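You operate a simulated robot arm through the tools that you are given. There is no shell and no other tool. Be economical: measure what you need, move in short steps, check, and stop when the job is done.

You are at the controls of a simulated robot arm. One attempt, no reset.

Task
Wax a patch on the toe of the brown shoe.
Fine: wax it on the framed black pad and leave it there; use the dauber, put it back and close the wax tin. Set down upright: teal dauber. A coat counts when it lies all over at full strength: go over it till it gets no stronger.

Only the result counts: the job must be done as asked and must still hold three seconds after the hand-in. Knocking over, shifting, dropping, spilling or breaking anything else fails it.

Robot
A 6-joint arm with a two-finger parallel gripper, fixed in place. Base frame: the origin is at the foot of the arm, x ahead of it, y to its left, z up; the work surface is at about z = 740. Readings come in mm, degrees, newtons and seconds.
With the tool pointing down near the work surface it reaches from about 200 to 640 mm from the base axis. Its first joint turns from -66.0 to 66.0 degrees. Payload 2.7 kg.
Tool frame: the origin (TCP) lies between the finger pads and is the grasp point; the fingertips stand 23 mm ahead of it; z points along the fingers, y is the line along which they close. The gripper opens to 94 mm. The fingers are 38 mm wide and 10 mm thick; the gripper's body (54 by 96 mm) begins 39 mm behind the TCP.
Orientation is that of the tool frame in the base frame, as [roll, pitch, yaw] about the fixed x, y, z axes, in that order (R = Rz(yaw) Ry(pitch) Rx(roll)). With the fingers straight down and closing along the base's y, the tool's x points along the base's -x, its y along +y and its z along -z.

Tools
- The arm moves only by the tool move_arm. Its argument "moves" is a list of rows, each a list of 2 entries, a list of its own where there are three numbers: the shift along the base's x, y, z in mm, then the turn, a rotation vector about the base's x, y, z in degrees. In form: [[[tx, ty, tz], [ax, ay, az]], ...]. A call has 1 to 12 rows; each row shifts and turns the commanded pose from where the row before left it. "claw" is the closure in counts, from 0 (fully open) to 255 (shut), set as the call begins (left out, the last holds). A row lasts 0.2 s, in which the tool goes at most 50 mm and 8.6 degrees; a call with a longer step from one row to the next is refused whole, and so is a gripper value outside its range. A pose out of reach is approached as far as the arm can. The call stops where the force on the tool passes 70 N (or 10 N more than at its start, if that is more) or the arm is blocked; 0.2 s more then pass. The fingers move at their own pace (about 45 mm/s each) and stop on an object; they squeeze with about 32 N. The grip force told is the motor's: it shows also when the fingers shut on nothing. Time passes only in rows, and 0.2 s behind the last, so rows that do not move let the fingers close. It gives the time, the measured TCP pose, the force on the tool (base axes), the opening and the grip force at its end, in the units of the frame above (readings bear some noise), with the torque about the TCP (base axes, N m) and any sound that the robot's microphone picked up, and new pictures: "views" is both (left out), scene, wrist or none.
- Cameras (640 x 400 px; columns grow to the right, rows downward): "scene" is fixed at [75.4, -433.1, 1400.1]; the picture's right is [0.78, -0.62, 0.00], its down [-0.39, -0.49, -0.79] and it looks along [0.49, 0.61, -0.62] (base axes); focal length 337 px, centre (320, 200). "wrist" rides on the gripper at [87, 16, -74] in the tool frame; the picture's right is [-0.18, 0.98, 0.00], its down [-0.58, -0.11, -0.81] and it looks along [-0.79, -0.15, 0.59] (tool axes); focal length 243 px, centre (320, 200). There is no depth. A picture from a camera that has moved, and an enlarged one, comes with that camera's place and axes in the base frame and with its lens.
- close_up(camera, box): a new picture of the part [left, top, right, bottom] of that camera's present view, enlarged. No time passes.
- job_done(): hands the job in; it is judged then, once.

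Go step by step. Nothing tells you positions but the pictures and the camera data: compare them with the known pose of the tool, close in by small moves and look again before you grip or let go. The budget is 120 turns and 200 pictures, counting those below and the enlarged ones. Unless the task says otherwise, let go and move clear before handing in, and close with one line.

The tools are called after "Emit:" as name(argument=value, ...) on one line, values as JSON. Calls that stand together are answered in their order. move_arm: Moves the arm, as the interface text tells. Its arguments: {"type":"object","properties":{"moves":{"type":"array","items":{"type":"array"}},"claw":{"type":"number"},"views":{"type":"string","enum":["both","scene","wrist","none"]}},"required":["moves"]} The other tools are called the same way: close_up (camera, box) takes an enlarged picture of a part of a camera's view; job_done () hands the job in.

At the start:

```text
t: 0.0
ee_pos: [351.1, -24.5, 1055.8]
tool_rot: [180.0, 0.1, -179.9]
force: [-0.4, -0.9, 0.3]
moment: [-0.02, 0.0, -0.02]
opening: 94.0
grasp_force: 0.0
```

scene: 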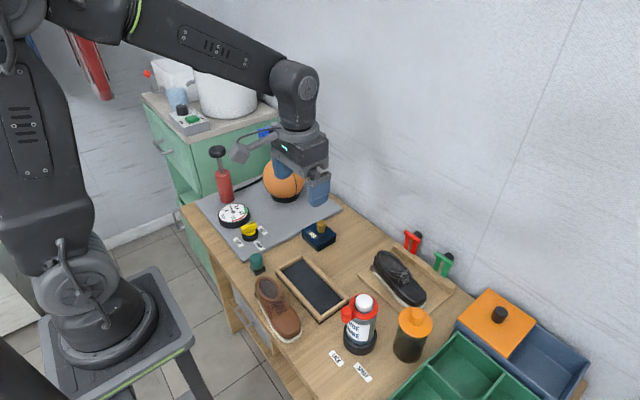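
wrist: 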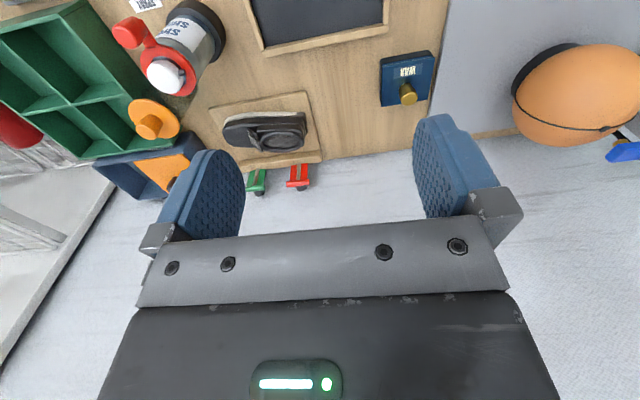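

I see the bench with the brown shoe, a framed black pad, a teal dauber near the shoe, and a navy tin marked WAX. I'll take enlarged views first.

Emit:
close_up(camera="scene", box=[230, 200, 390, 300])

Emit:
close_up(camera="scene", box=[230, 260, 390, 360])

Emit:
close_up(camera="scene", box=[330, 220, 490, 320])

```text
4.00 times, centred on (310, 250) of scene
camera zoom: at [75.4, -433.1, 1400.1], right [0.78, -0.62, 0.0], down [-0.39, -0.49, -0.79], along [0.49, 0.61, -0.62], focal length 1347 px, centre (360, 0)
```

zoom: 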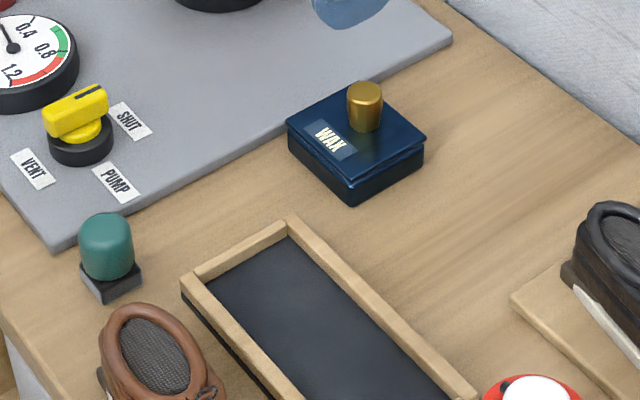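

```text
4.00 times, centred on (310, 310) of scene
camera zoom: at [75.4, -433.1, 1400.1], right [0.78, -0.62, 0.0], down [-0.39, -0.49, -0.79], along [0.49, 0.61, -0.62], focal length 1347 px, centre (360, -240)
```

zoom: 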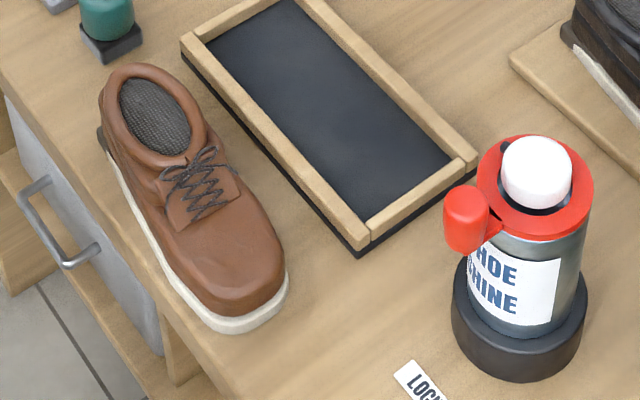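

```text
4.00 times, centred on (410, 270) of scene
camera zoom: at [75.4, -433.1, 1400.1], right [0.78, -0.62, 0.0], down [-0.39, -0.49, -0.79], along [0.49, 0.61, -0.62], focal length 1347 px, centre (-40, -80)
```

zoom: 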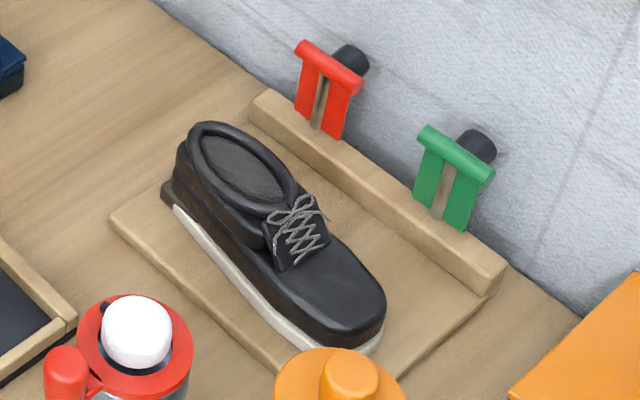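

The layout estimate is: shoe about (265,-40) with its toe toward -y, pad x 325–409 and y -116–58, dauber about (295,98), tin about (467,66). I'll move closer for a wrist view of the tin and pad.

Emit:
move_arm(moves=[[[-5, 21, -39], [0, 0, 0]], [[-5, 21, -39], [0, 0, 0]], [[-5, 21, -39], [0, 0, 0]], [[-6, 21, -39], [0, 0, 0]]], views="wrist")

```text
t: 1.0
ee_pos: [331.0, 60.9, 899.6]
tool_rot: [179.9, 0.2, -180.0]
force: [0.4, 0.3, 0.0]
moment: [0.02, 0.03, 0.02]
opening: 93.7
grasp_force: 0.1
camera wrist: at [242.5, 75.4, 974.9], right [0.18, 0.98, 0.0], down [0.58, -0.11, 0.81], along [0.79, -0.15, -0.59], focal length 243 px, centre (320, 200)
```

wrist: 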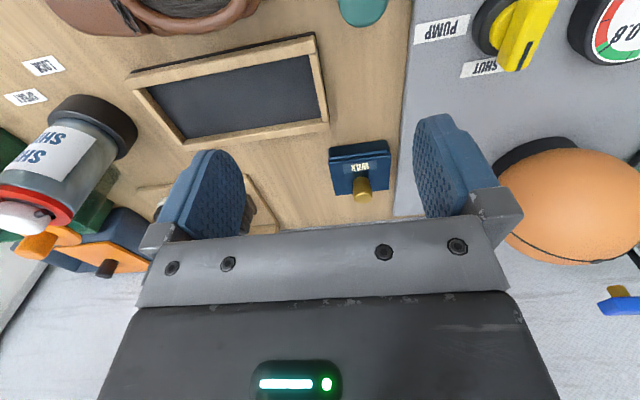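

The wrist view shows near things at the top of the picture. I'll enlarge the tin and pad.

Emit:
close_up(camera="wrist", box=[300, 110, 460, 210])

Emit:
close_up(camera="wrist", box=[100, 0, 420, 200])

```text
4.00 times, centred on (380, 160) of wrist
camera zoom: at [242.5, 75.4, 974.9], right [0.18, 0.98, 0.0], down [0.58, -0.11, 0.81], along [0.79, -0.15, -0.59], focal length 970 px, centre (80, 360)
```

zoom: 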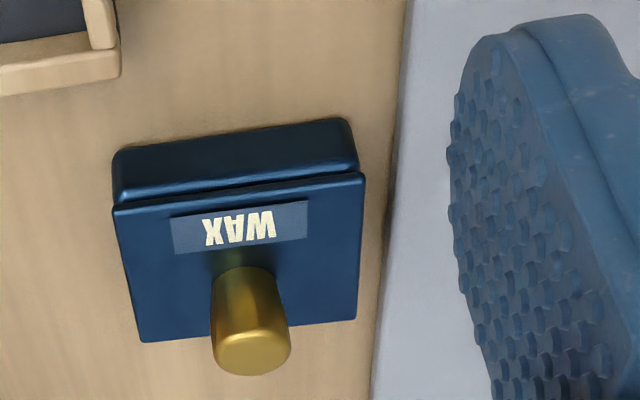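

```text
2.00 times, centred on (260, 100) of wrist
camera zoom: at [242.5, 75.4, 974.9], right [0.18, 0.98, 0.0], down [0.58, -0.11, 0.81], along [0.79, -0.15, -0.59], focal length 485 px, centre (440, 400)
```

zoom: 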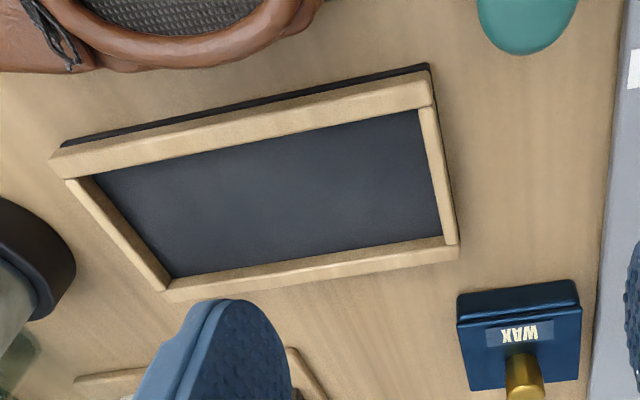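

The tin spans about x 450–514, y 49–121, lid top about z 766, with the knob near (495,88). Next I'll turn the tool 90° so the fingers close along x, and look at the shoe from its toe end.

Emit:
move_arm(moves=[[[-4, -17, 4], [0, 0, 8.18]], [[-4, -17, 4], [0, 0, 8.18]], [[-4, -17, 4], [0, 0, 8.18]], [[-4, -17, 4], [0, 0, 8.18]], [[-4, -17, 4], [0, 0, 8.18]], [[-4, -17, 4], [0, 0, 8.18]], [[-4, -17, 4], [0, 0, 8.18]], [[-4, -17, 4], [0, 0, 8.18]], [[-4, -17, 4], [0, 0, 8.18]], [[-4, -17, 4], [0, 0, 8.18]], [[-4, -17, 4], [0, 0, 8.2]]], views="both")

```text
t: 3.4
ee_pos: [284.9, -127.6, 942.3]
tool_rot: [179.9, 0.0, -89.9]
force: [0.2, 1.0, 0.1]
moment: [-0.06, -0.03, 0.0]
opening: 94.1
grasp_force: 0.1
camera wrist: at [269.0, -215.6, 1016.9], right [-0.98, 0.18, 0.0], down [0.11, 0.58, 0.81], along [0.15, 0.79, -0.59], focal length 243 px, centre (320, 200)
```

scene: 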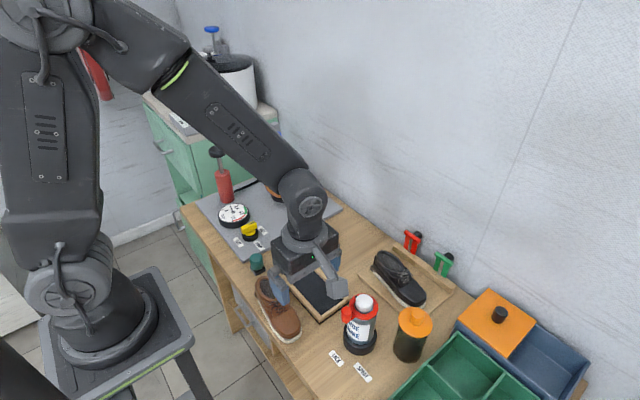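
wrist: 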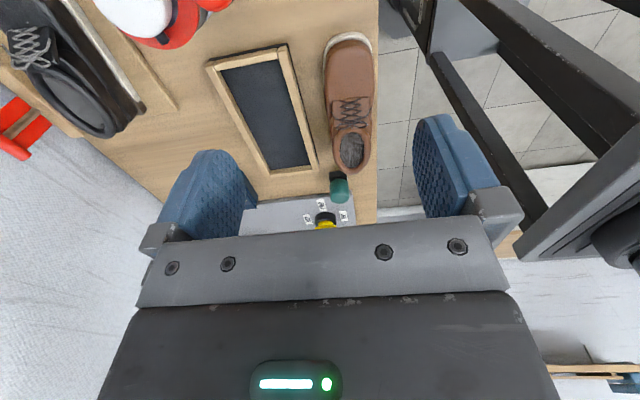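

Emit:
close_up(camera="wrist", box=[190, 20, 414, 160])

Emit:
close_up(camera="wrist", box=[270, 130, 398, 210])

```text
2.86 times, centred on (302, 90) of wrist
camera zoom: at [269.0, -215.6, 1016.9], right [-0.98, 0.18, 0.0], down [0.11, 0.58, 0.81], along [0.15, 0.79, -0.59], focal length 693 px, centre (371, 514)
```

zoom: 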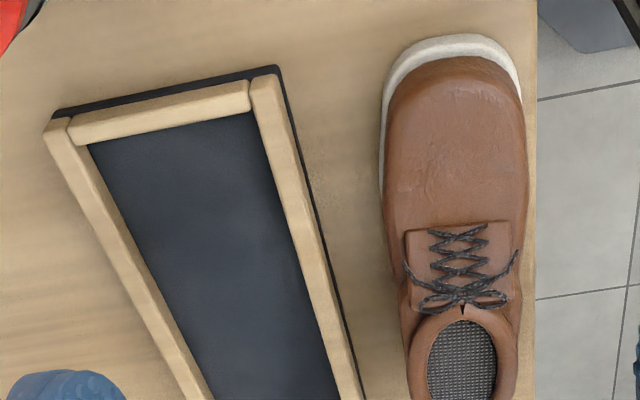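

```text
5.00 times, centred on (334, 170) of wrist
camera zoom: at [269.0, -215.6, 1016.9], right [-0.98, 0.18, 0.0], down [0.11, 0.58, 0.81], along [0.15, 0.79, -0.59], focal length 1213 px, centre (250, 350)
```

zoom: 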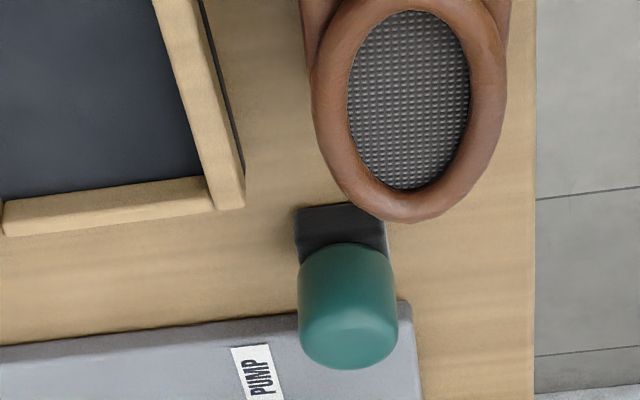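

The shoe's toe tip is around (260,-113), yawed roughly 5°, and the pad's inner floor is around x 334–400, y -106–52. I'll move above the shoe for finer measurements.

Emit:
move_arm(moves=[[[-3, 30, -20], [0, 0, 0]], [[-3, 30, -20], [0, 0, 0]], [[-4, 30, -10], [0, 0, 0]], [[-4, 27, -10], [0, 0, 0]]], views="wrist")

Emit:
close_up(camera="wrist", box=[220, 0, 460, 150])

Emit:
close_up(camera="scene", box=[230, 230, 326, 290])

```text
t: 4.4
ee_pos: [271.4, -10.1, 881.1]
tool_rot: [180.0, 0.1, -90.0]
force: [1.2, -0.5, -0.6]
moment: [-0.03, -0.02, 0.02]
opening: 94.0
grasp_force: 0.0
camera wrist: at [254.4, -98.2, 956.6], right [-0.98, 0.18, 0.0], down [0.11, 0.58, 0.81], along [0.15, 0.79, -0.59], focal length 243 px, centre (320, 200)
```

wrist: 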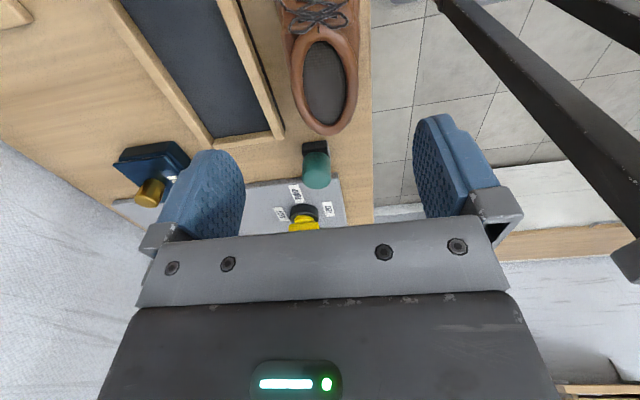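

```text
2.67 times, centred on (340, 75) of wrist
camera zoom: at [254.4, -98.2, 956.6], right [-0.98, 0.18, 0.0], down [0.11, 0.58, 0.81], along [0.15, 0.79, -0.59], focal length 647 px, centre (267, 533)
```

zoom: 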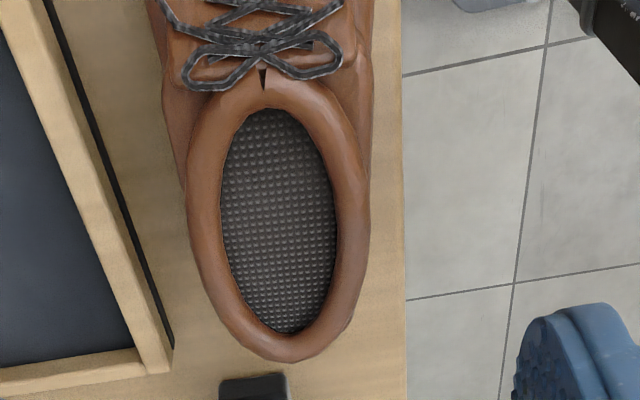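

```text
6.67 times, centred on (278, 260) of scene
camera zoom: at [75.4, -433.1, 1400.1], right [0.78, -0.62, 0.0], down [-0.39, -0.49, -0.79], along [0.49, 0.61, -0.62], focal length 2246 px, centre (600, -200)
```

zoom: 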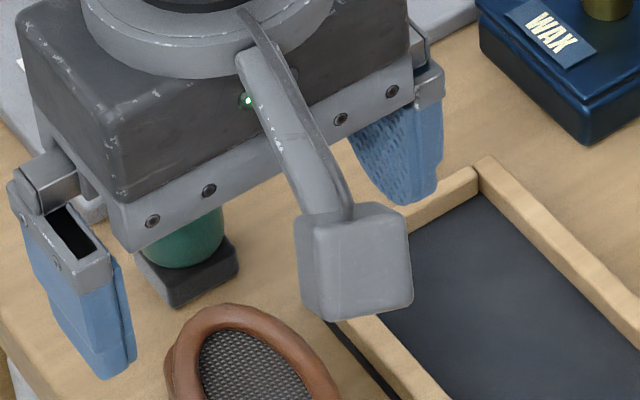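

The shoe is about 155×57 mm centred near (267,-36) and yawed about 5°, and the tray's inner floor is about 67×167 mm centred near (367,-26). I'll come down over the mid-shoe with the fingers kept above rail height.

Emit:
move_arm(moves=[[[-4, -20, -20], [0, 0, -5]], [[0, 0, -30], [0, 0, 0]], [[0, 0, -25], [0, 0, 0]]], views="both")

Emit:
close_up(camera="scene", box=[210, 240, 370, 340])

```text
t: 5.2
ee_pos: [269.5, -30.3, 806.5]
tool_rot: [180.0, 0.0, -95.0]
force: [0.1, 0.1, 0.1]
moment: [-0.01, 0.01, 0.0]
opening: 93.8
grasp_force: 0.0
camera wrist: at [245.1, -116.6, 882.3], right [-0.96, 0.27, 0.0], down [0.16, 0.57, 0.81], along [0.22, 0.78, -0.59], focal length 243 px, centre (320, 200)
```

scene: 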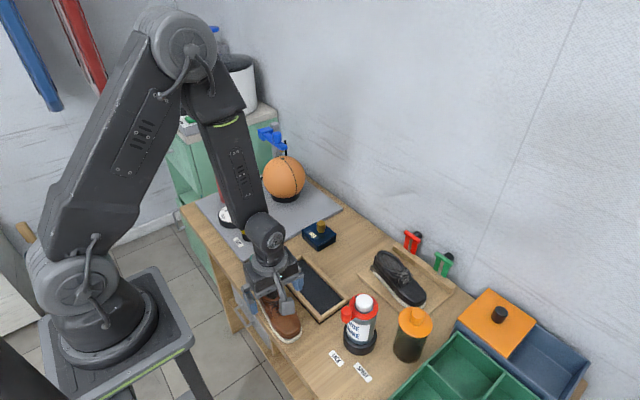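
wrist: 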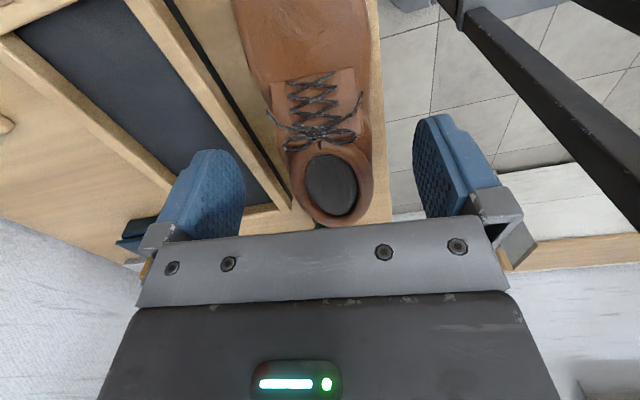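

```text
4.00 times, centred on (290, 290) of scene
camera zoom: at [75.4, -433.1, 1400.1], right [0.78, -0.62, 0.0], down [-0.39, -0.49, -0.79], along [0.49, 0.61, -0.62], focal length 1347 px, centre (440, -160)
```

zoom: 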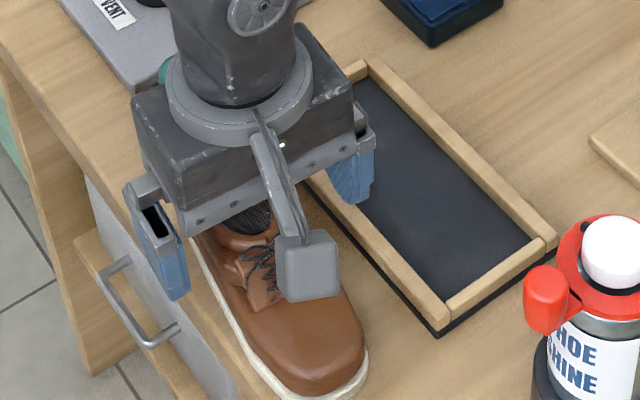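

The shoe lies centred between the fingers. Lowering to grip height and closing.

Emit:
move_arm(moves=[[[-1, 0, -12], [0, 0, 0]], [[0, 0, -12], [0, 0, 0]]], views="none")

Emit:
move_arm(moves=[[[0, 0, 0], [0, 0, 0]], [[0, 0, 0], [0, 0, 0]], [[0, 0, 0], [0, 0, 0]], [[0, 0, 0], [0, 0, 0]], [[0, 0, 0], [0, 0, 0]]], claw=255, views="both")

```text
t: 5.8
ee_pos: [268.1, -31.1, 784.7]
tool_rot: [180.0, 0.0, -95.0]
force: [0.6, 1.2, -0.3]
moment: [0.0, -0.03, 0.03]
opening: 93.8
grasp_force: 0.1
```

```text
t: 7.0
ee_pos: [268.6, -29.7, 784.3]
tool_rot: [-179.9, 0.0, -95.0]
force: [0.6, -0.5, -0.4]
moment: [0.0, -0.02, 0.01]
opening: 54.0
grasp_force: 32.0
camera wrist: at [243.6, -116.5, 859.2], right [-0.96, 0.27, 0.0], down [0.16, 0.57, 0.81], along [0.22, 0.78, -0.59], focal length 243 px, centre (320, 200)
```

scene: 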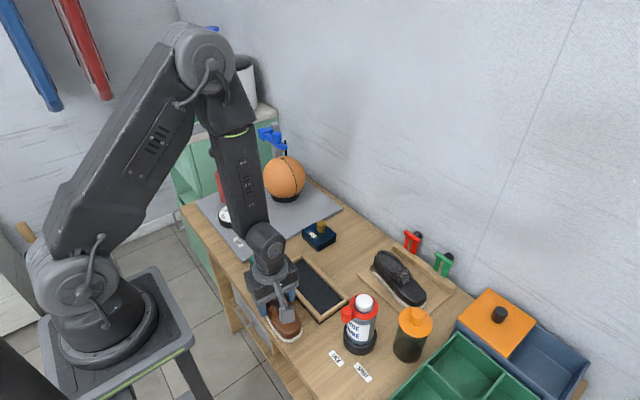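
wrist: 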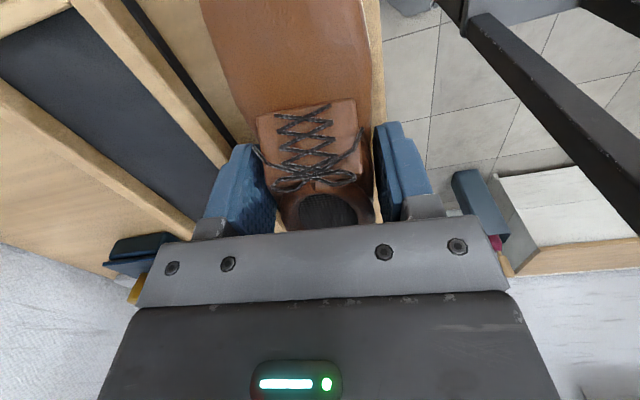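

The grip holds at 54 mm and 32 N. I'll lift the shoe and look at its orientation.

Emit:
move_arm(moves=[[[0, 0, 10], [0, 0, 0]], [[0, 0, 20], [0, 0, 0]], [[0, 0, 25], [0, 0, 0]], [[0, 0, 0], [0, 0, 0]]], views="both")

Emit:
close_up(camera="scene", box=[210, 230, 370, 330])

```text
t: 8.0
ee_pos: [268.3, -30.2, 839.2]
tool_rot: [-179.9, 0.0, -95.0]
force: [0.0, -0.5, -0.9]
moment: [0.02, 0.03, 0.0]
opening: 54.1
grasp_force: 32.1
camera wrist: at [244.0, -116.8, 914.2], right [-0.96, 0.27, 0.0], down [0.16, 0.57, 0.81], along [0.22, 0.78, -0.59], focal length 243 px, centre (320, 200)
```

scene: 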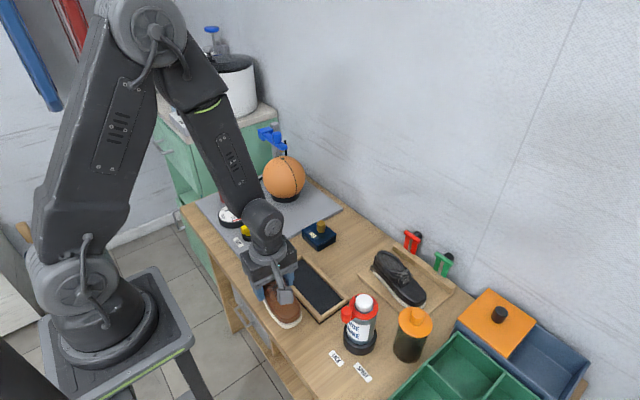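
wrist: 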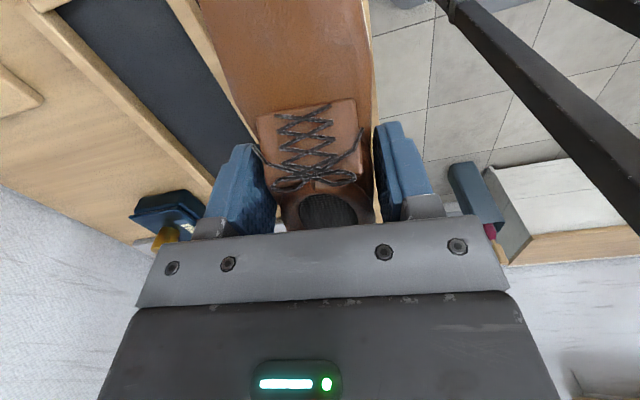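

```text
4.00 times, centred on (290, 280) of scene
camera zoom: at [75.4, -433.1, 1400.1], right [0.78, -0.62, 0.0], down [-0.39, -0.49, -0.79], along [0.49, 0.61, -0.62], focal length 1347 px, centre (440, -120)
```

zoom: 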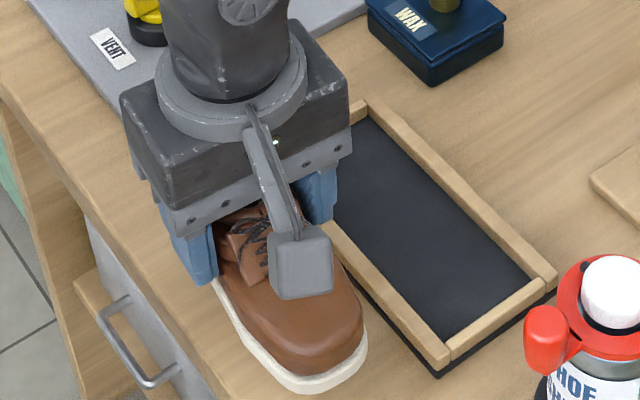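

Shoe held level. Moving over the tray and squaring it up, still raised.

Emit:
move_arm(moves=[[[33, 3, 0], [0, 0, 2]], [[33, 3, 0], [0, 0, 3]], [[33, 3, 0], [0, 0, 0]], [[0, 0, -20], [0, 0, 0]], [[0, 0, 0], [0, 0, 0]]], views="both")

Emit:
close_up(camera="scene", box=[240, 220, 400, 320])

Emit:
close_up(camera="wrist", box=[200, 0, 440, 150])

```text
t: 9.2
ee_pos: [367.0, -21.5, 818.1]
tool_rot: [-179.9, 0.0, -90.0]
force: [-0.2, 0.1, -1.4]
moment: [0.01, 0.02, 0.0]
opening: 54.3
grasp_force: 32.2
camera wrist: at [349.8, -109.2, 892.8], right [-0.98, 0.18, 0.0], down [0.11, 0.58, 0.81], along [0.15, 0.79, -0.59], focal length 243 px, centre (320, 200)
```

scene: 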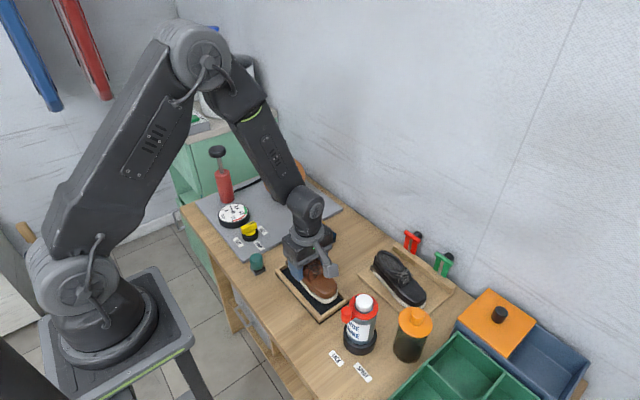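
wrist: 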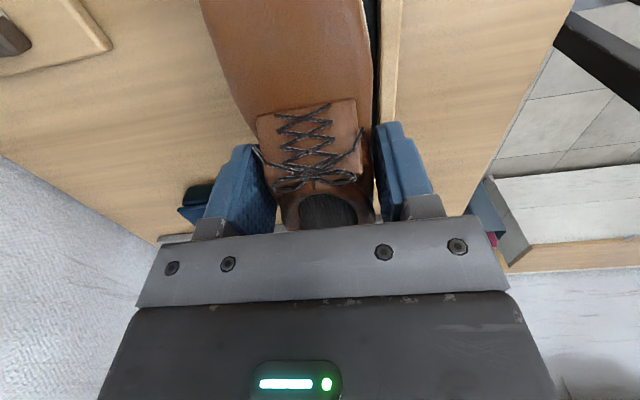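

```text
4.00 times, centred on (320, 270) of scene
camera zoom: at [75.5, -433.1, 1400.1], right [0.78, -0.62, 0.0], down [-0.39, -0.49, -0.79], along [0.49, 0.61, -0.62], focal length 1347 px, centre (320, -80)
```

zoom: 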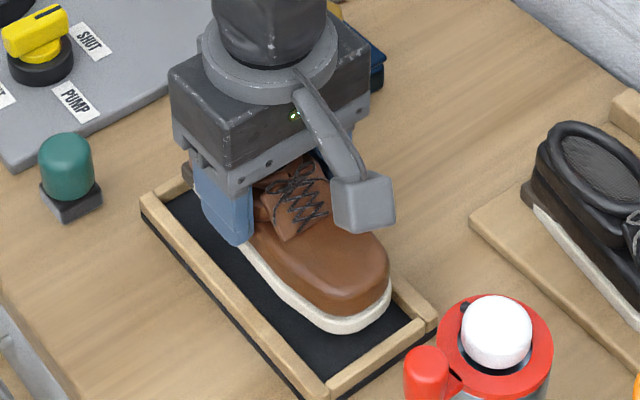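

```text
2.67 times, centred on (320, 75) of wrist
camera zoom: at [349.8, -109.2, 892.8], right [-0.98, 0.18, 0.0], down [0.11, 0.58, 0.81], along [0.15, 0.79, -0.59], focal length 647 px, centre (320, 533)
```

zoom: 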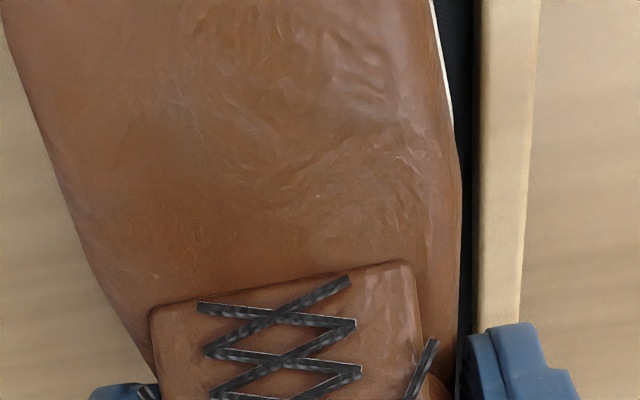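

The sole looks centred over the tray floor (x 341–393, toe tip about y -104). Lowering gently.

Emit:
move_arm(moves=[[[0, 0, -12], [0, 0, 0]], [[0, 0, -12], [0, 0, 0]], [[0, 0, 0], [0, 0, 0]]], views="scene")

Emit:
close_up(camera="scene", box=[250, 230, 378, 310])

```text
t: 10.0
ee_pos: [368.0, -20.9, 794.2]
tool_rot: [-180.0, 0.1, -90.0]
force: [0.5, 0.2, -1.8]
moment: [0.02, 0.02, -0.01]
opening: 53.9
grasp_force: 32.3
```

scene: 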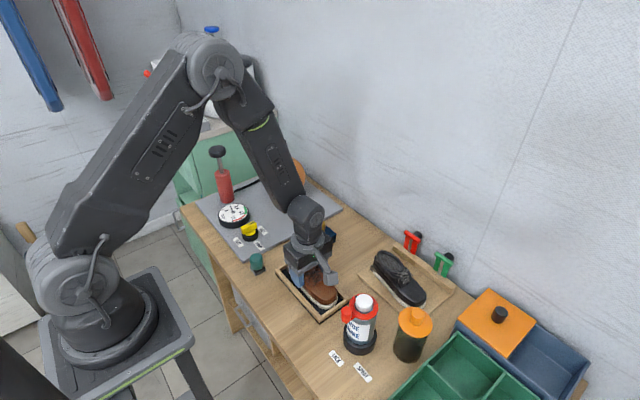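

```text
5.00 times, centred on (314, 270) of scene
camera zoom: at [75.4, -433.1, 1400.1], right [0.78, -0.62, 0.0], down [-0.39, -0.49, -0.79], along [0.49, 0.61, -0.62], focal length 1684 px, centre (350, -150)
```

zoom: 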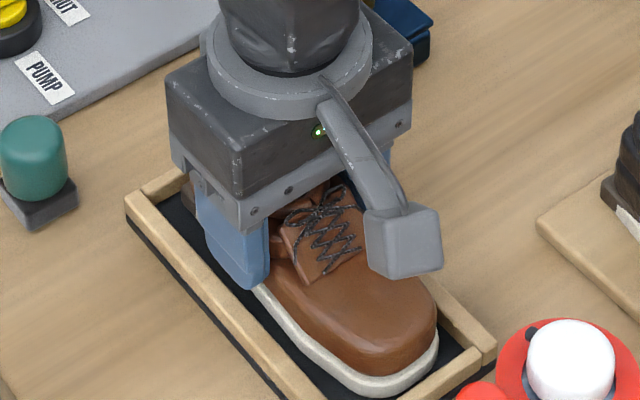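

Emit:
move_arm(moves=[[[0, 0, -2], [0, 0, 0]], [[0, 0, -2], [0, 0, 0]], [[0, 0, -1], [0, 0, 0]], [[0, 0, 0], [0, 0, 0]]], views="none")

```text
t: 11.0
ee_pos: [367.5, -21.6, 792.2]
tool_rot: [-179.8, 0.0, -90.0]
force: [-9.2, 7.7, 47.4]
moment: [-0.55, 0.49, -0.2]
opening: 54.5
grasp_force: 31.9
```

Contact came at TCP z about 792, slightly earlier than expected. I'll check whether it's the floor or a rail.

Emit:
close_up(camera="scene", box=[270, 255, 350, 305])

Emit:
close_up(camera="scene", box=[270, 280, 366, 340])

Emit:
close_up(camera="wrist", box=[200, 0, 440, 150])

```text
8.00 times, centred on (310, 280) of scene
camera zoom: at [74.7, -432.9, 1400.2], right [0.78, -0.62, 0.0], down [-0.38, -0.49, -0.79], along [0.49, 0.61, -0.62], focal length 2695 px, centre (400, -440)
```

zoom: 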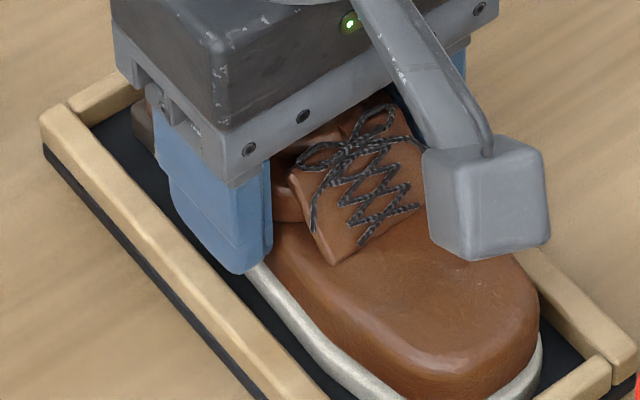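

```text
6.67 times, centred on (318, 310) of scene
camera zoom: at [74.7, -432.9, 1400.2], right [0.78, -0.62, 0.0], down [-0.38, -0.49, -0.79], along [0.49, 0.61, -0.62], focal length 2246 px, centre (333, -533)
```

zoom: 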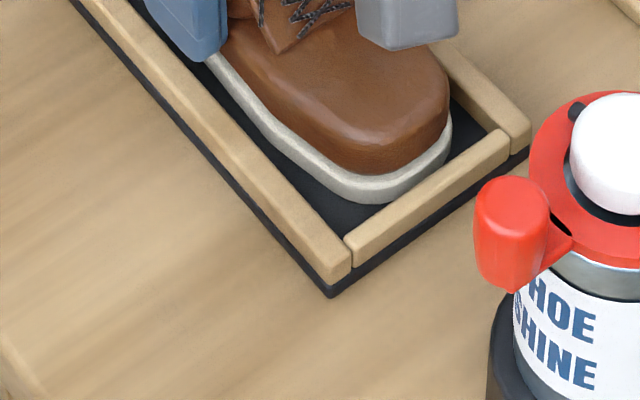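

```text
2.67 times, centred on (320, 75) of wrist
camera zoom: at [349.6, -109.6, 866.1], right [-0.98, 0.18, 0.0], down [0.11, 0.58, 0.81], along [0.15, 0.79, -0.59], focal length 647 px, centre (320, 533)
```

zoom: 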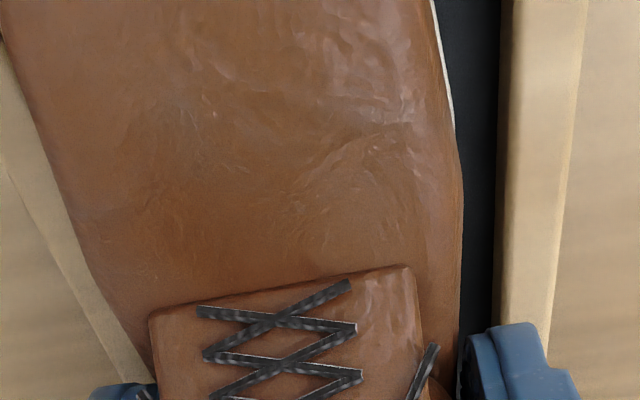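

The toe sits inside the frame with margin all round; the tray floor is just thicker than assumed. Easing the load and releasing.

Emit:
move_arm(moves=[[[0, 0, 2], [0, 0, 0]], [[0, 0, 0], [0, 0, 0]]], views="none")

Emit:
move_arm(moves=[[[0, 0, 0], [0, 0, 0]], [[0, 0, 0], [0, 0, 0]], [[0, 0, 0], [0, 0, 0]], [[0, 0, 30], [0, 0, 0]], [[0, 0, 40], [0, 0, 0]], [[0, 0, 40], [0, 0, 0]]], claw=0, views="both")

Emit:
close_up(camera="scene", box=[240, 230, 368, 310])

```text
t: 11.6
ee_pos: [366.3, -21.8, 791.8]
tool_rot: [-179.9, -0.1, -90.1]
force: [2.5, 0.5, 1.4]
moment: [-0.12, -0.18, 0.12]
opening: 54.1
grasp_force: 31.8
```

```text
t: 13.0
ee_pos: [366.0, -21.0, 902.5]
tool_rot: [179.8, 0.0, -90.0]
force: [-0.2, -0.1, 0.5]
moment: [-0.02, 0.02, 0.01]
opening: 93.8
grasp_force: 0.0
camera wrist: at [349.4, -108.4, 976.5], right [-0.98, 0.18, 0.0], down [0.11, 0.58, 0.81], along [0.15, 0.79, -0.59], focal length 243 px, centre (320, 200)
```

scene: 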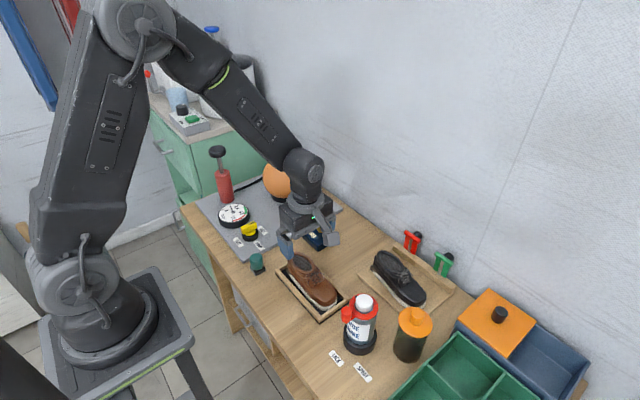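
wrist: 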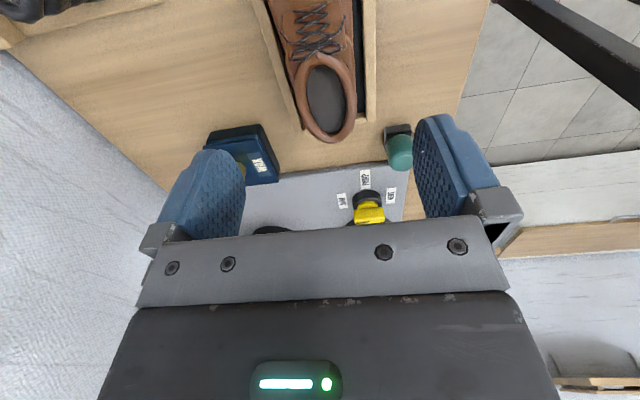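

```text
5.00 times, centred on (304, 270) of scene
camera zoom: at [75.4, -433.1, 1400.1], right [0.78, -0.62, 0.0], down [-0.39, -0.49, -0.79], along [0.49, 0.61, -0.62], focal length 1684 px, centre (400, -150)
```

zoom: 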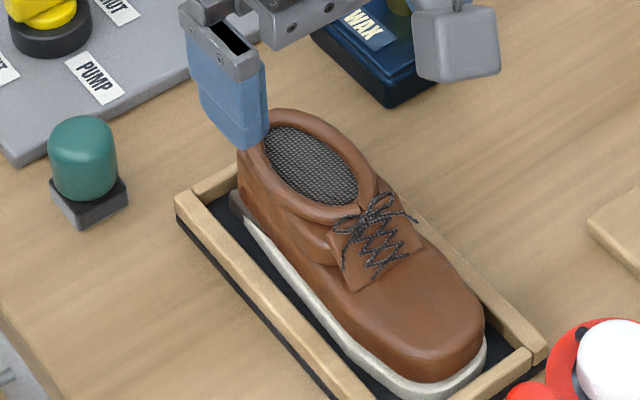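

The shoe rests on the pad. Next comes the tin lid: moving above its gold knob with the fingers partly closed.

Emit:
move_arm(moves=[[[32, 27, -10], [0, 0, 0]], [[32, 27, -10], [0, 0, 0]], [[32, 27, -10], [0, 0, 0]], [[33, 27, -10], [0, 0, 0]], [[0, 0, 0], [0, 0, 0]]], claw=110, views="both")

Emit:
close_up(camera="wrist", box=[200, 100, 440, 250])

Emit:
close_up(camera="scene", box=[280, 190, 376, 250])

```text
t: 14.2
ee_pos: [497.1, 86.4, 860.0]
tool_rot: [180.0, 0.0, -90.0]
force: [-0.4, 0.8, 0.1]
moment: [-0.01, -0.01, -0.02]
opening: 53.4
grasp_force: 0.0
camera wrist: at [479.5, -1.6, 935.9], right [-0.98, 0.18, 0.0], down [0.11, 0.58, 0.81], along [0.15, 0.79, -0.59], focal length 243 px, centre (320, 200)
```

scene: 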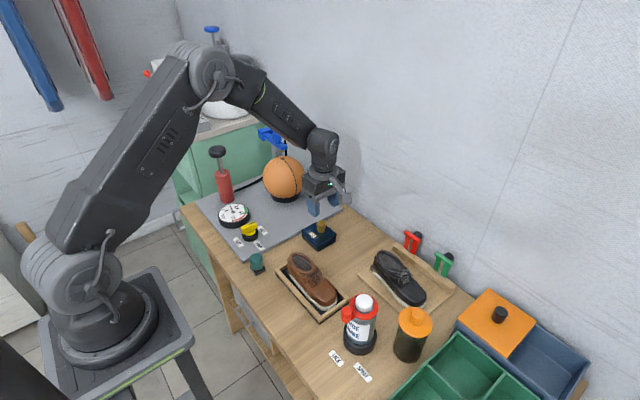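
wrist: 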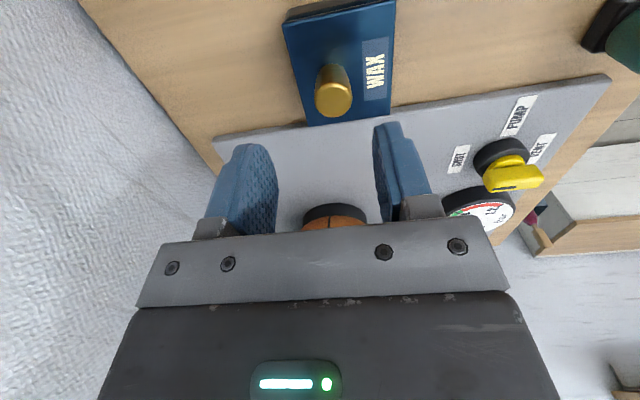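

```text
2.67 times, centred on (320, 175) of wrist
camera zoom: at [479.5, -1.6, 935.9], right [-0.98, 0.18, 0.0], down [0.11, 0.58, 0.81], along [0.15, 0.79, -0.59], focal length 647 px, centre (320, 267)
```

zoom: 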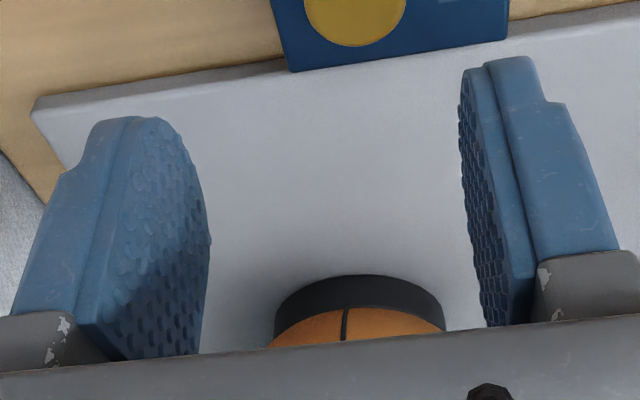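

```text
6.67 times, centred on (328, 220) of scene
camera zoom: at [75.5, -433.1, 1400.1], right [0.78, -0.62, 0.0], down [-0.39, -0.49, -0.79], along [0.49, 0.61, -0.62], focal length 2246 px, centre (267, 67)
```

zoom: 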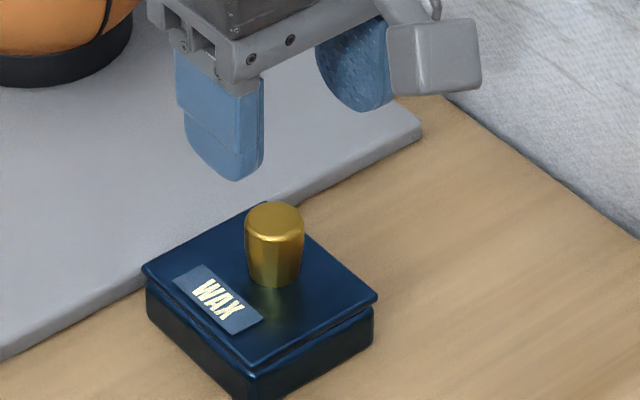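

The knob is about (487,83) with its top near z 800. Closing in and checking again.

Emit:
move_arm(moves=[[[-10, -3, -20], [0, 0, 0]], [[0, 0, -17], [0, 0, 0]], [[0, 0, 0], [0, 0, 0]]], views="wrist")

Emit:
close_up(camera="scene", box=[280, 190, 376, 250])

```text
t: 15.0
ee_pos: [486.7, 83.3, 823.5]
tool_rot: [-180.0, 0.0, -90.0]
force: [0.5, 0.1, 0.5]
moment: [0.0, 0.01, -0.03]
opening: 53.5
grasp_force: 0.1
camera wrist: at [469.9, -5.0, 899.1], right [-0.98, 0.18, 0.0], down [0.11, 0.58, 0.81], along [0.15, 0.79, -0.59], focal length 243 px, centre (320, 200)
```

wrist: 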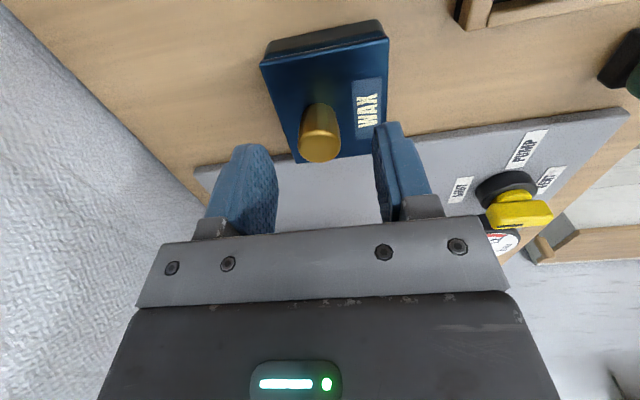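

```text
6.67 times, centred on (328, 220) of scene
camera zoom: at [75.4, -433.1, 1400.1], right [0.78, -0.62, 0.0], down [-0.39, -0.49, -0.79], along [0.49, 0.61, -0.62], focal length 2246 px, centre (267, 67)
```

zoom: 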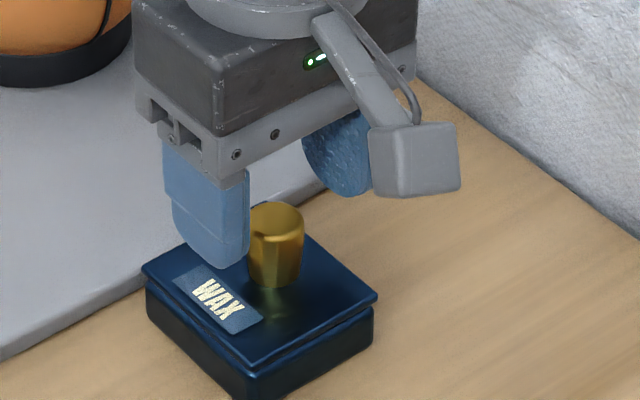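

The knob lines up with the tool axis. Lowering around it and closing.

Emit:
move_arm(moves=[[[0, 0, -14], [0, 0, 0]], [[0, 0, -13], [0, 0, 0]], [[0, 0, 0], [0, 0, 0]]], views="none")

Emit:
move_arm(moves=[[[0, 0, 0], [0, 0, 0]], [[0, 0, 0], [0, 0, 0]], [[0, 0, 0], [0, 0, 0]], [[0, 0, 0], [0, 0, 0]]], claw=255, views="none")

Emit:
move_arm(moves=[[[0, 0, 4], [0, 0, 0]], [[0, 0, 4], [0, 0, 0]], [[0, 0, 0], [0, 0, 0]]], views="wrist")

Emit:
close_up(camera="scene", box=[280, 190, 376, 250])

```text
t: 15.8
ee_pos: [486.8, 83.8, 796.7]
tool_rot: [-180.0, 0.0, -90.1]
force: [0.5, 0.2, -0.6]
moment: [-0.03, 0.0, -0.01]
opening: 53.5
grasp_force: 0.0
```

```text
t: 16.8
ee_pos: [486.8, 83.3, 796.8]
tool_rot: [-179.8, 0.0, -90.0]
force: [15.9, -0.1, -7.5]
moment: [0.04, -0.12, 0.03]
opening: 22.9
grasp_force: 44.8
```

```text
t: 17.6
ee_pos: [487.8, 83.9, 803.3]
tool_rot: [-179.8, 0.1, -90.1]
force: [32.5, -3.5, -38.9]
moment: [-0.06, -0.07, -0.06]
opening: 22.8
grasp_force: 45.3
camera wrist: at [470.4, -4.2, 878.5], right [-0.98, 0.18, 0.0], down [0.11, 0.58, 0.81], along [0.15, 0.79, -0.59], focal length 243 px, centre (320, 200)
```

wrist: 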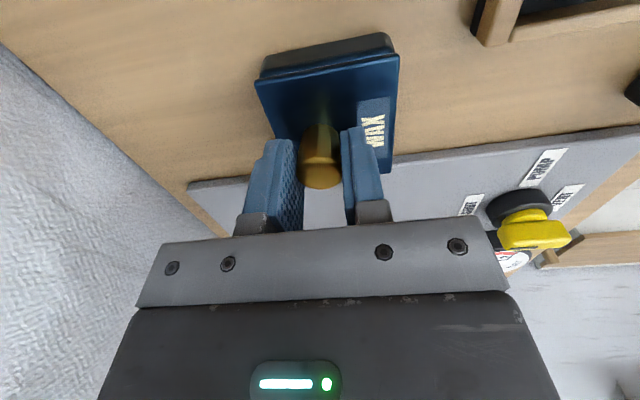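

```text
6.67 times, centred on (328, 220) of scene
camera zoom: at [76.8, -433.1, 1400.0], right [0.78, -0.62, 0.0], down [-0.39, -0.49, -0.78], along [0.49, 0.61, -0.62], focal length 2246 px, centre (267, 67)
```

zoom: 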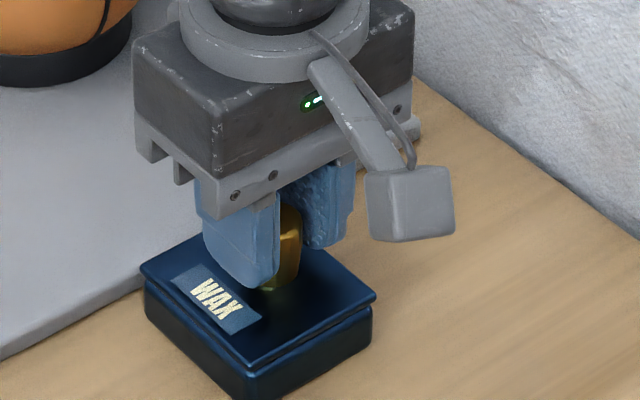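

There's a strong resistance (down 39 N, +x 32 N), so the lid may be hinged at its +x side or just stuck. I'll look closely.

Emit:
close_up(camera="wrist", box=[220, 20, 420, 200])

Emit:
close_up(camera="scene", box=[296, 215, 344, 255])

```text
2.22 times, centred on (320, 110) of wrist
camera zoom: at [470.4, -4.2, 878.5], right [-0.98, 0.18, 0.0], down [0.11, 0.58, 0.81], along [0.15, 0.79, -0.59], focal length 539 px, centre (320, 400)
```

zoom: 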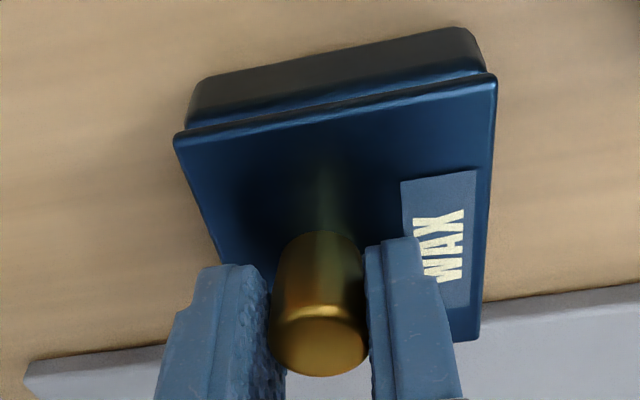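

```text
10.00 times, centred on (320, 235) of scene
camera zoom: at [76.8, -433.1, 1400.0], right [0.78, -0.62, 0.0], down [-0.39, -0.49, -0.78], along [0.49, 0.61, -0.62], focal length 3368 px, centre (320, -150)
```

zoom: 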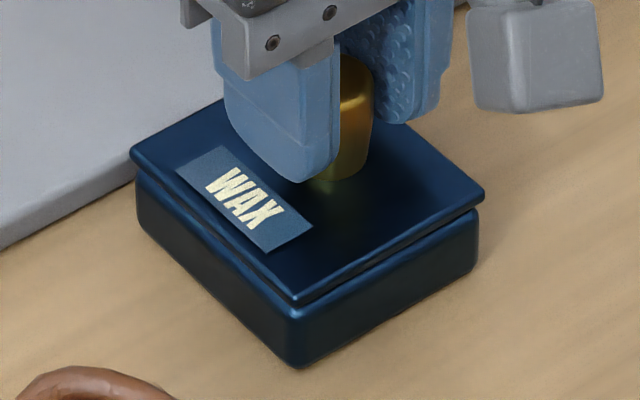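

The knob has not risen and the fingers slid along it; the pull toward +x and down fits a lid hinged at its +x (wall) edge. I'll release and regrip with the fingers closing along y so the knob can pivot.

Emit:
move_arm(moves=[[[0, 0, 0], [0, 0, 0]], [[0, 0, 0], [0, 0, 0]], [[0, 0, 30], [0, 0, 0]], [[0, 0, 20], [0, 0, 0]]], claw=110, views="none")

Emit:
move_arm(moves=[[[0, 0, 0], [0, 0, -8.2]], [[0, 0, 0], [0, 0, -8.2]], [[0, 0, 0], [0, 0, -8.2]], [[0, 0, 0], [0, 0, -8.2]], [[0, 0, 0], [0, 0, -8.2]], [[0, 0, 0], [0, 0, -8.2]], [[0, 0, 0], [0, 0, -8.2]], [[0, 0, 0], [0, 0, -8.2]], [[0, 0, 0], [0, 0, -8.2]], [[0, 0, -20], [0, 0, -8.2]], [[0, 0, -10], [0, 0, -8]]], views="wrist")

Emit:
close_up(camera="scene", box=[280, 190, 376, 250])

```text
t: 18.6
ee_pos: [486.6, 83.0, 856.1]
tool_rot: [179.9, 0.0, -90.0]
force: [-0.7, 0.4, -0.2]
moment: [0.02, 0.0, 0.01]
opening: 53.6
grasp_force: 0.0
```

```text
t: 21.0
ee_pos: [487.3, 84.2, 826.4]
tool_rot: [179.9, 0.1, 180.0]
force: [0.1, 1.0, 0.1]
moment: [-0.03, -0.01, 0.01]
opening: 53.4
grasp_force: 0.0
camera wrist: at [399.9, 99.4, 900.9], right [0.19, 0.98, 0.0], down [0.58, -0.11, 0.81], along [0.79, -0.15, -0.59], focal length 243 px, centre (320, 200)
```

wrist: 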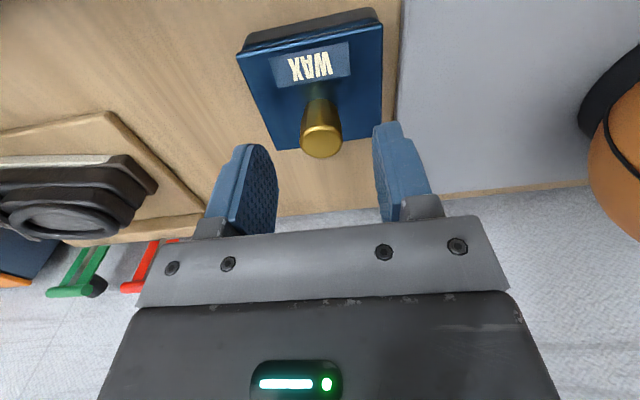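

```text
6.67 times, centred on (328, 220) of scene
camera zoom: at [75.4, -433.1, 1400.1], right [0.78, -0.62, 0.0], down [-0.39, -0.49, -0.79], along [0.49, 0.61, -0.62], focal length 2246 px, centre (267, 67)
```

zoom: 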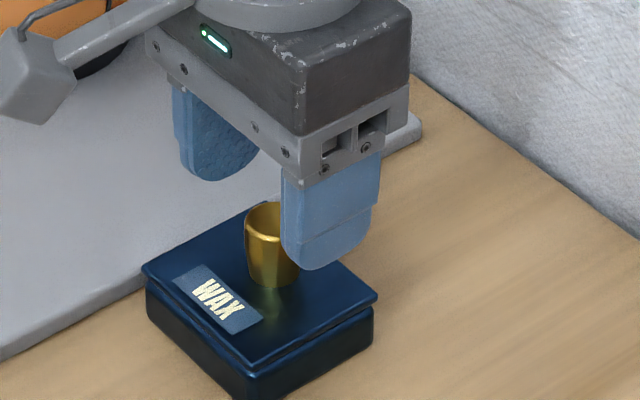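

Aligned again. Lowering, gripping along y, and testing with a tiny lift.

Emit:
move_arm(moves=[[[0, 0, -15], [0, 0, 0]], [[0, 0, -15], [0, 0, 0]], [[0, 0, 0], [0, 0, 0]]], views="none")

Emit:
move_arm(moves=[[[0, 0, 0], [0, 0, 0]], [[0, 0, 0], [0, 0, 0]], [[0, 0, 0], [0, 0, 0]], [[0, 0, 0], [0, 0, 0]]], claw=255, views="none")

Emit:
move_arm(moves=[[[0, 0, 3], [0, 0, 0]], [[0, 0, 0], [0, 0, 0]]], views="wrist")

```text
t: 21.8
ee_pos: [487.6, 84.7, 794.6]
tool_rot: [180.0, 0.2, -179.9]
force: [0.0, 0.4, -0.4]
moment: [0.01, 0.0, -0.04]
opening: 53.7
grasp_force: 0.0
```

```text
t: 22.8
ee_pos: [486.8, 83.5, 797.1]
tool_rot: [-179.9, 0.0, -179.9]
force: [1.7, 0.6, -1.9]
moment: [-0.21, -0.05, -0.01]
opening: 23.1
grasp_force: 45.0
```

```text
t: 23.4
ee_pos: [486.1, 83.3, 796.6]
tool_rot: [179.9, -0.2, -179.9]
force: [13.8, -0.3, -36.6]
moment: [0.2, -0.07, -0.01]
opening: 23.2
grasp_force: 44.8
camera wrist: at [398.8, 98.4, 872.2], right [0.18, 0.98, 0.0], down [0.58, -0.11, 0.8], along [0.79, -0.15, -0.59], focal length 243 px, centre (320, 200)
```

wrist: 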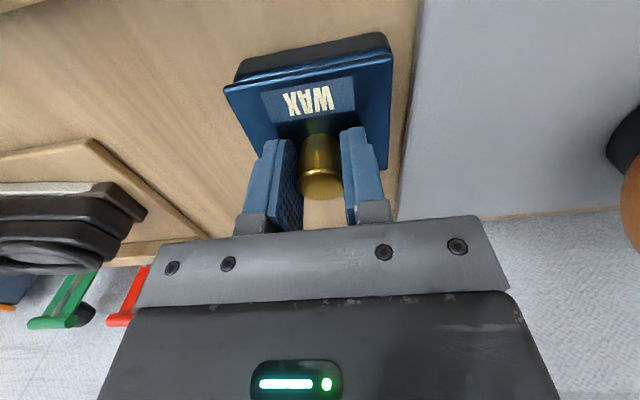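

The lid still resists lifting (37 N) with a +x pull. I'll relax and probe a small move along +x to find the free direction.

Emit:
move_arm(moves=[[[0, 0, -3], [0, 0, 0]], [[3, 0, 0], [0, 0, 0]], [[0, 0, 0], [0, 0, 0]]], views="none")

Emit:
move_arm(moves=[[[-6, 0, 0], [0, 0, 0]], [[0, 0, 0], [0, 0, 0]]], views="wrist")

```text
t: 24.2
ee_pos: [485.9, 83.7, 797.8]
tool_rot: [-179.9, -0.4, -180.0]
force: [-32.7, 0.6, 21.3]
moment: [0.22, 0.25, 0.0]
opening: 23.1
grasp_force: 44.6
```

```text
t: 24.8
ee_pos: [486.9, 84.4, 796.4]
tool_rot: [180.0, 0.6, -180.0]
force: [16.0, 0.4, -8.5]
moment: [-0.3, 0.39, 0.0]
opening: 23.2
grasp_force: 45.3
camera wrist: at [398.2, 98.7, 870.8], right [0.18, 0.98, 0.0], down [0.57, -0.11, 0.81], along [0.8, -0.15, -0.58], focal length 243 px, centre (320, 200)
```

wrist: 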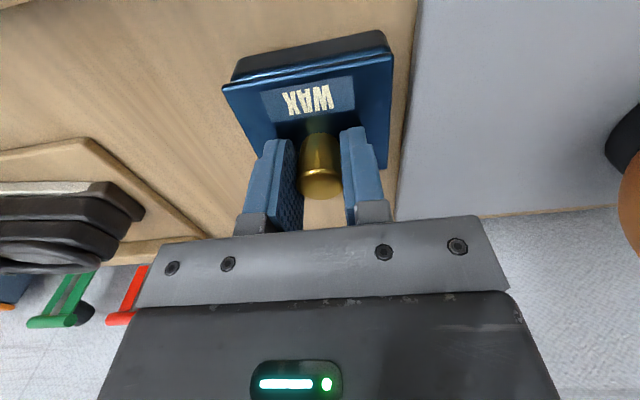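

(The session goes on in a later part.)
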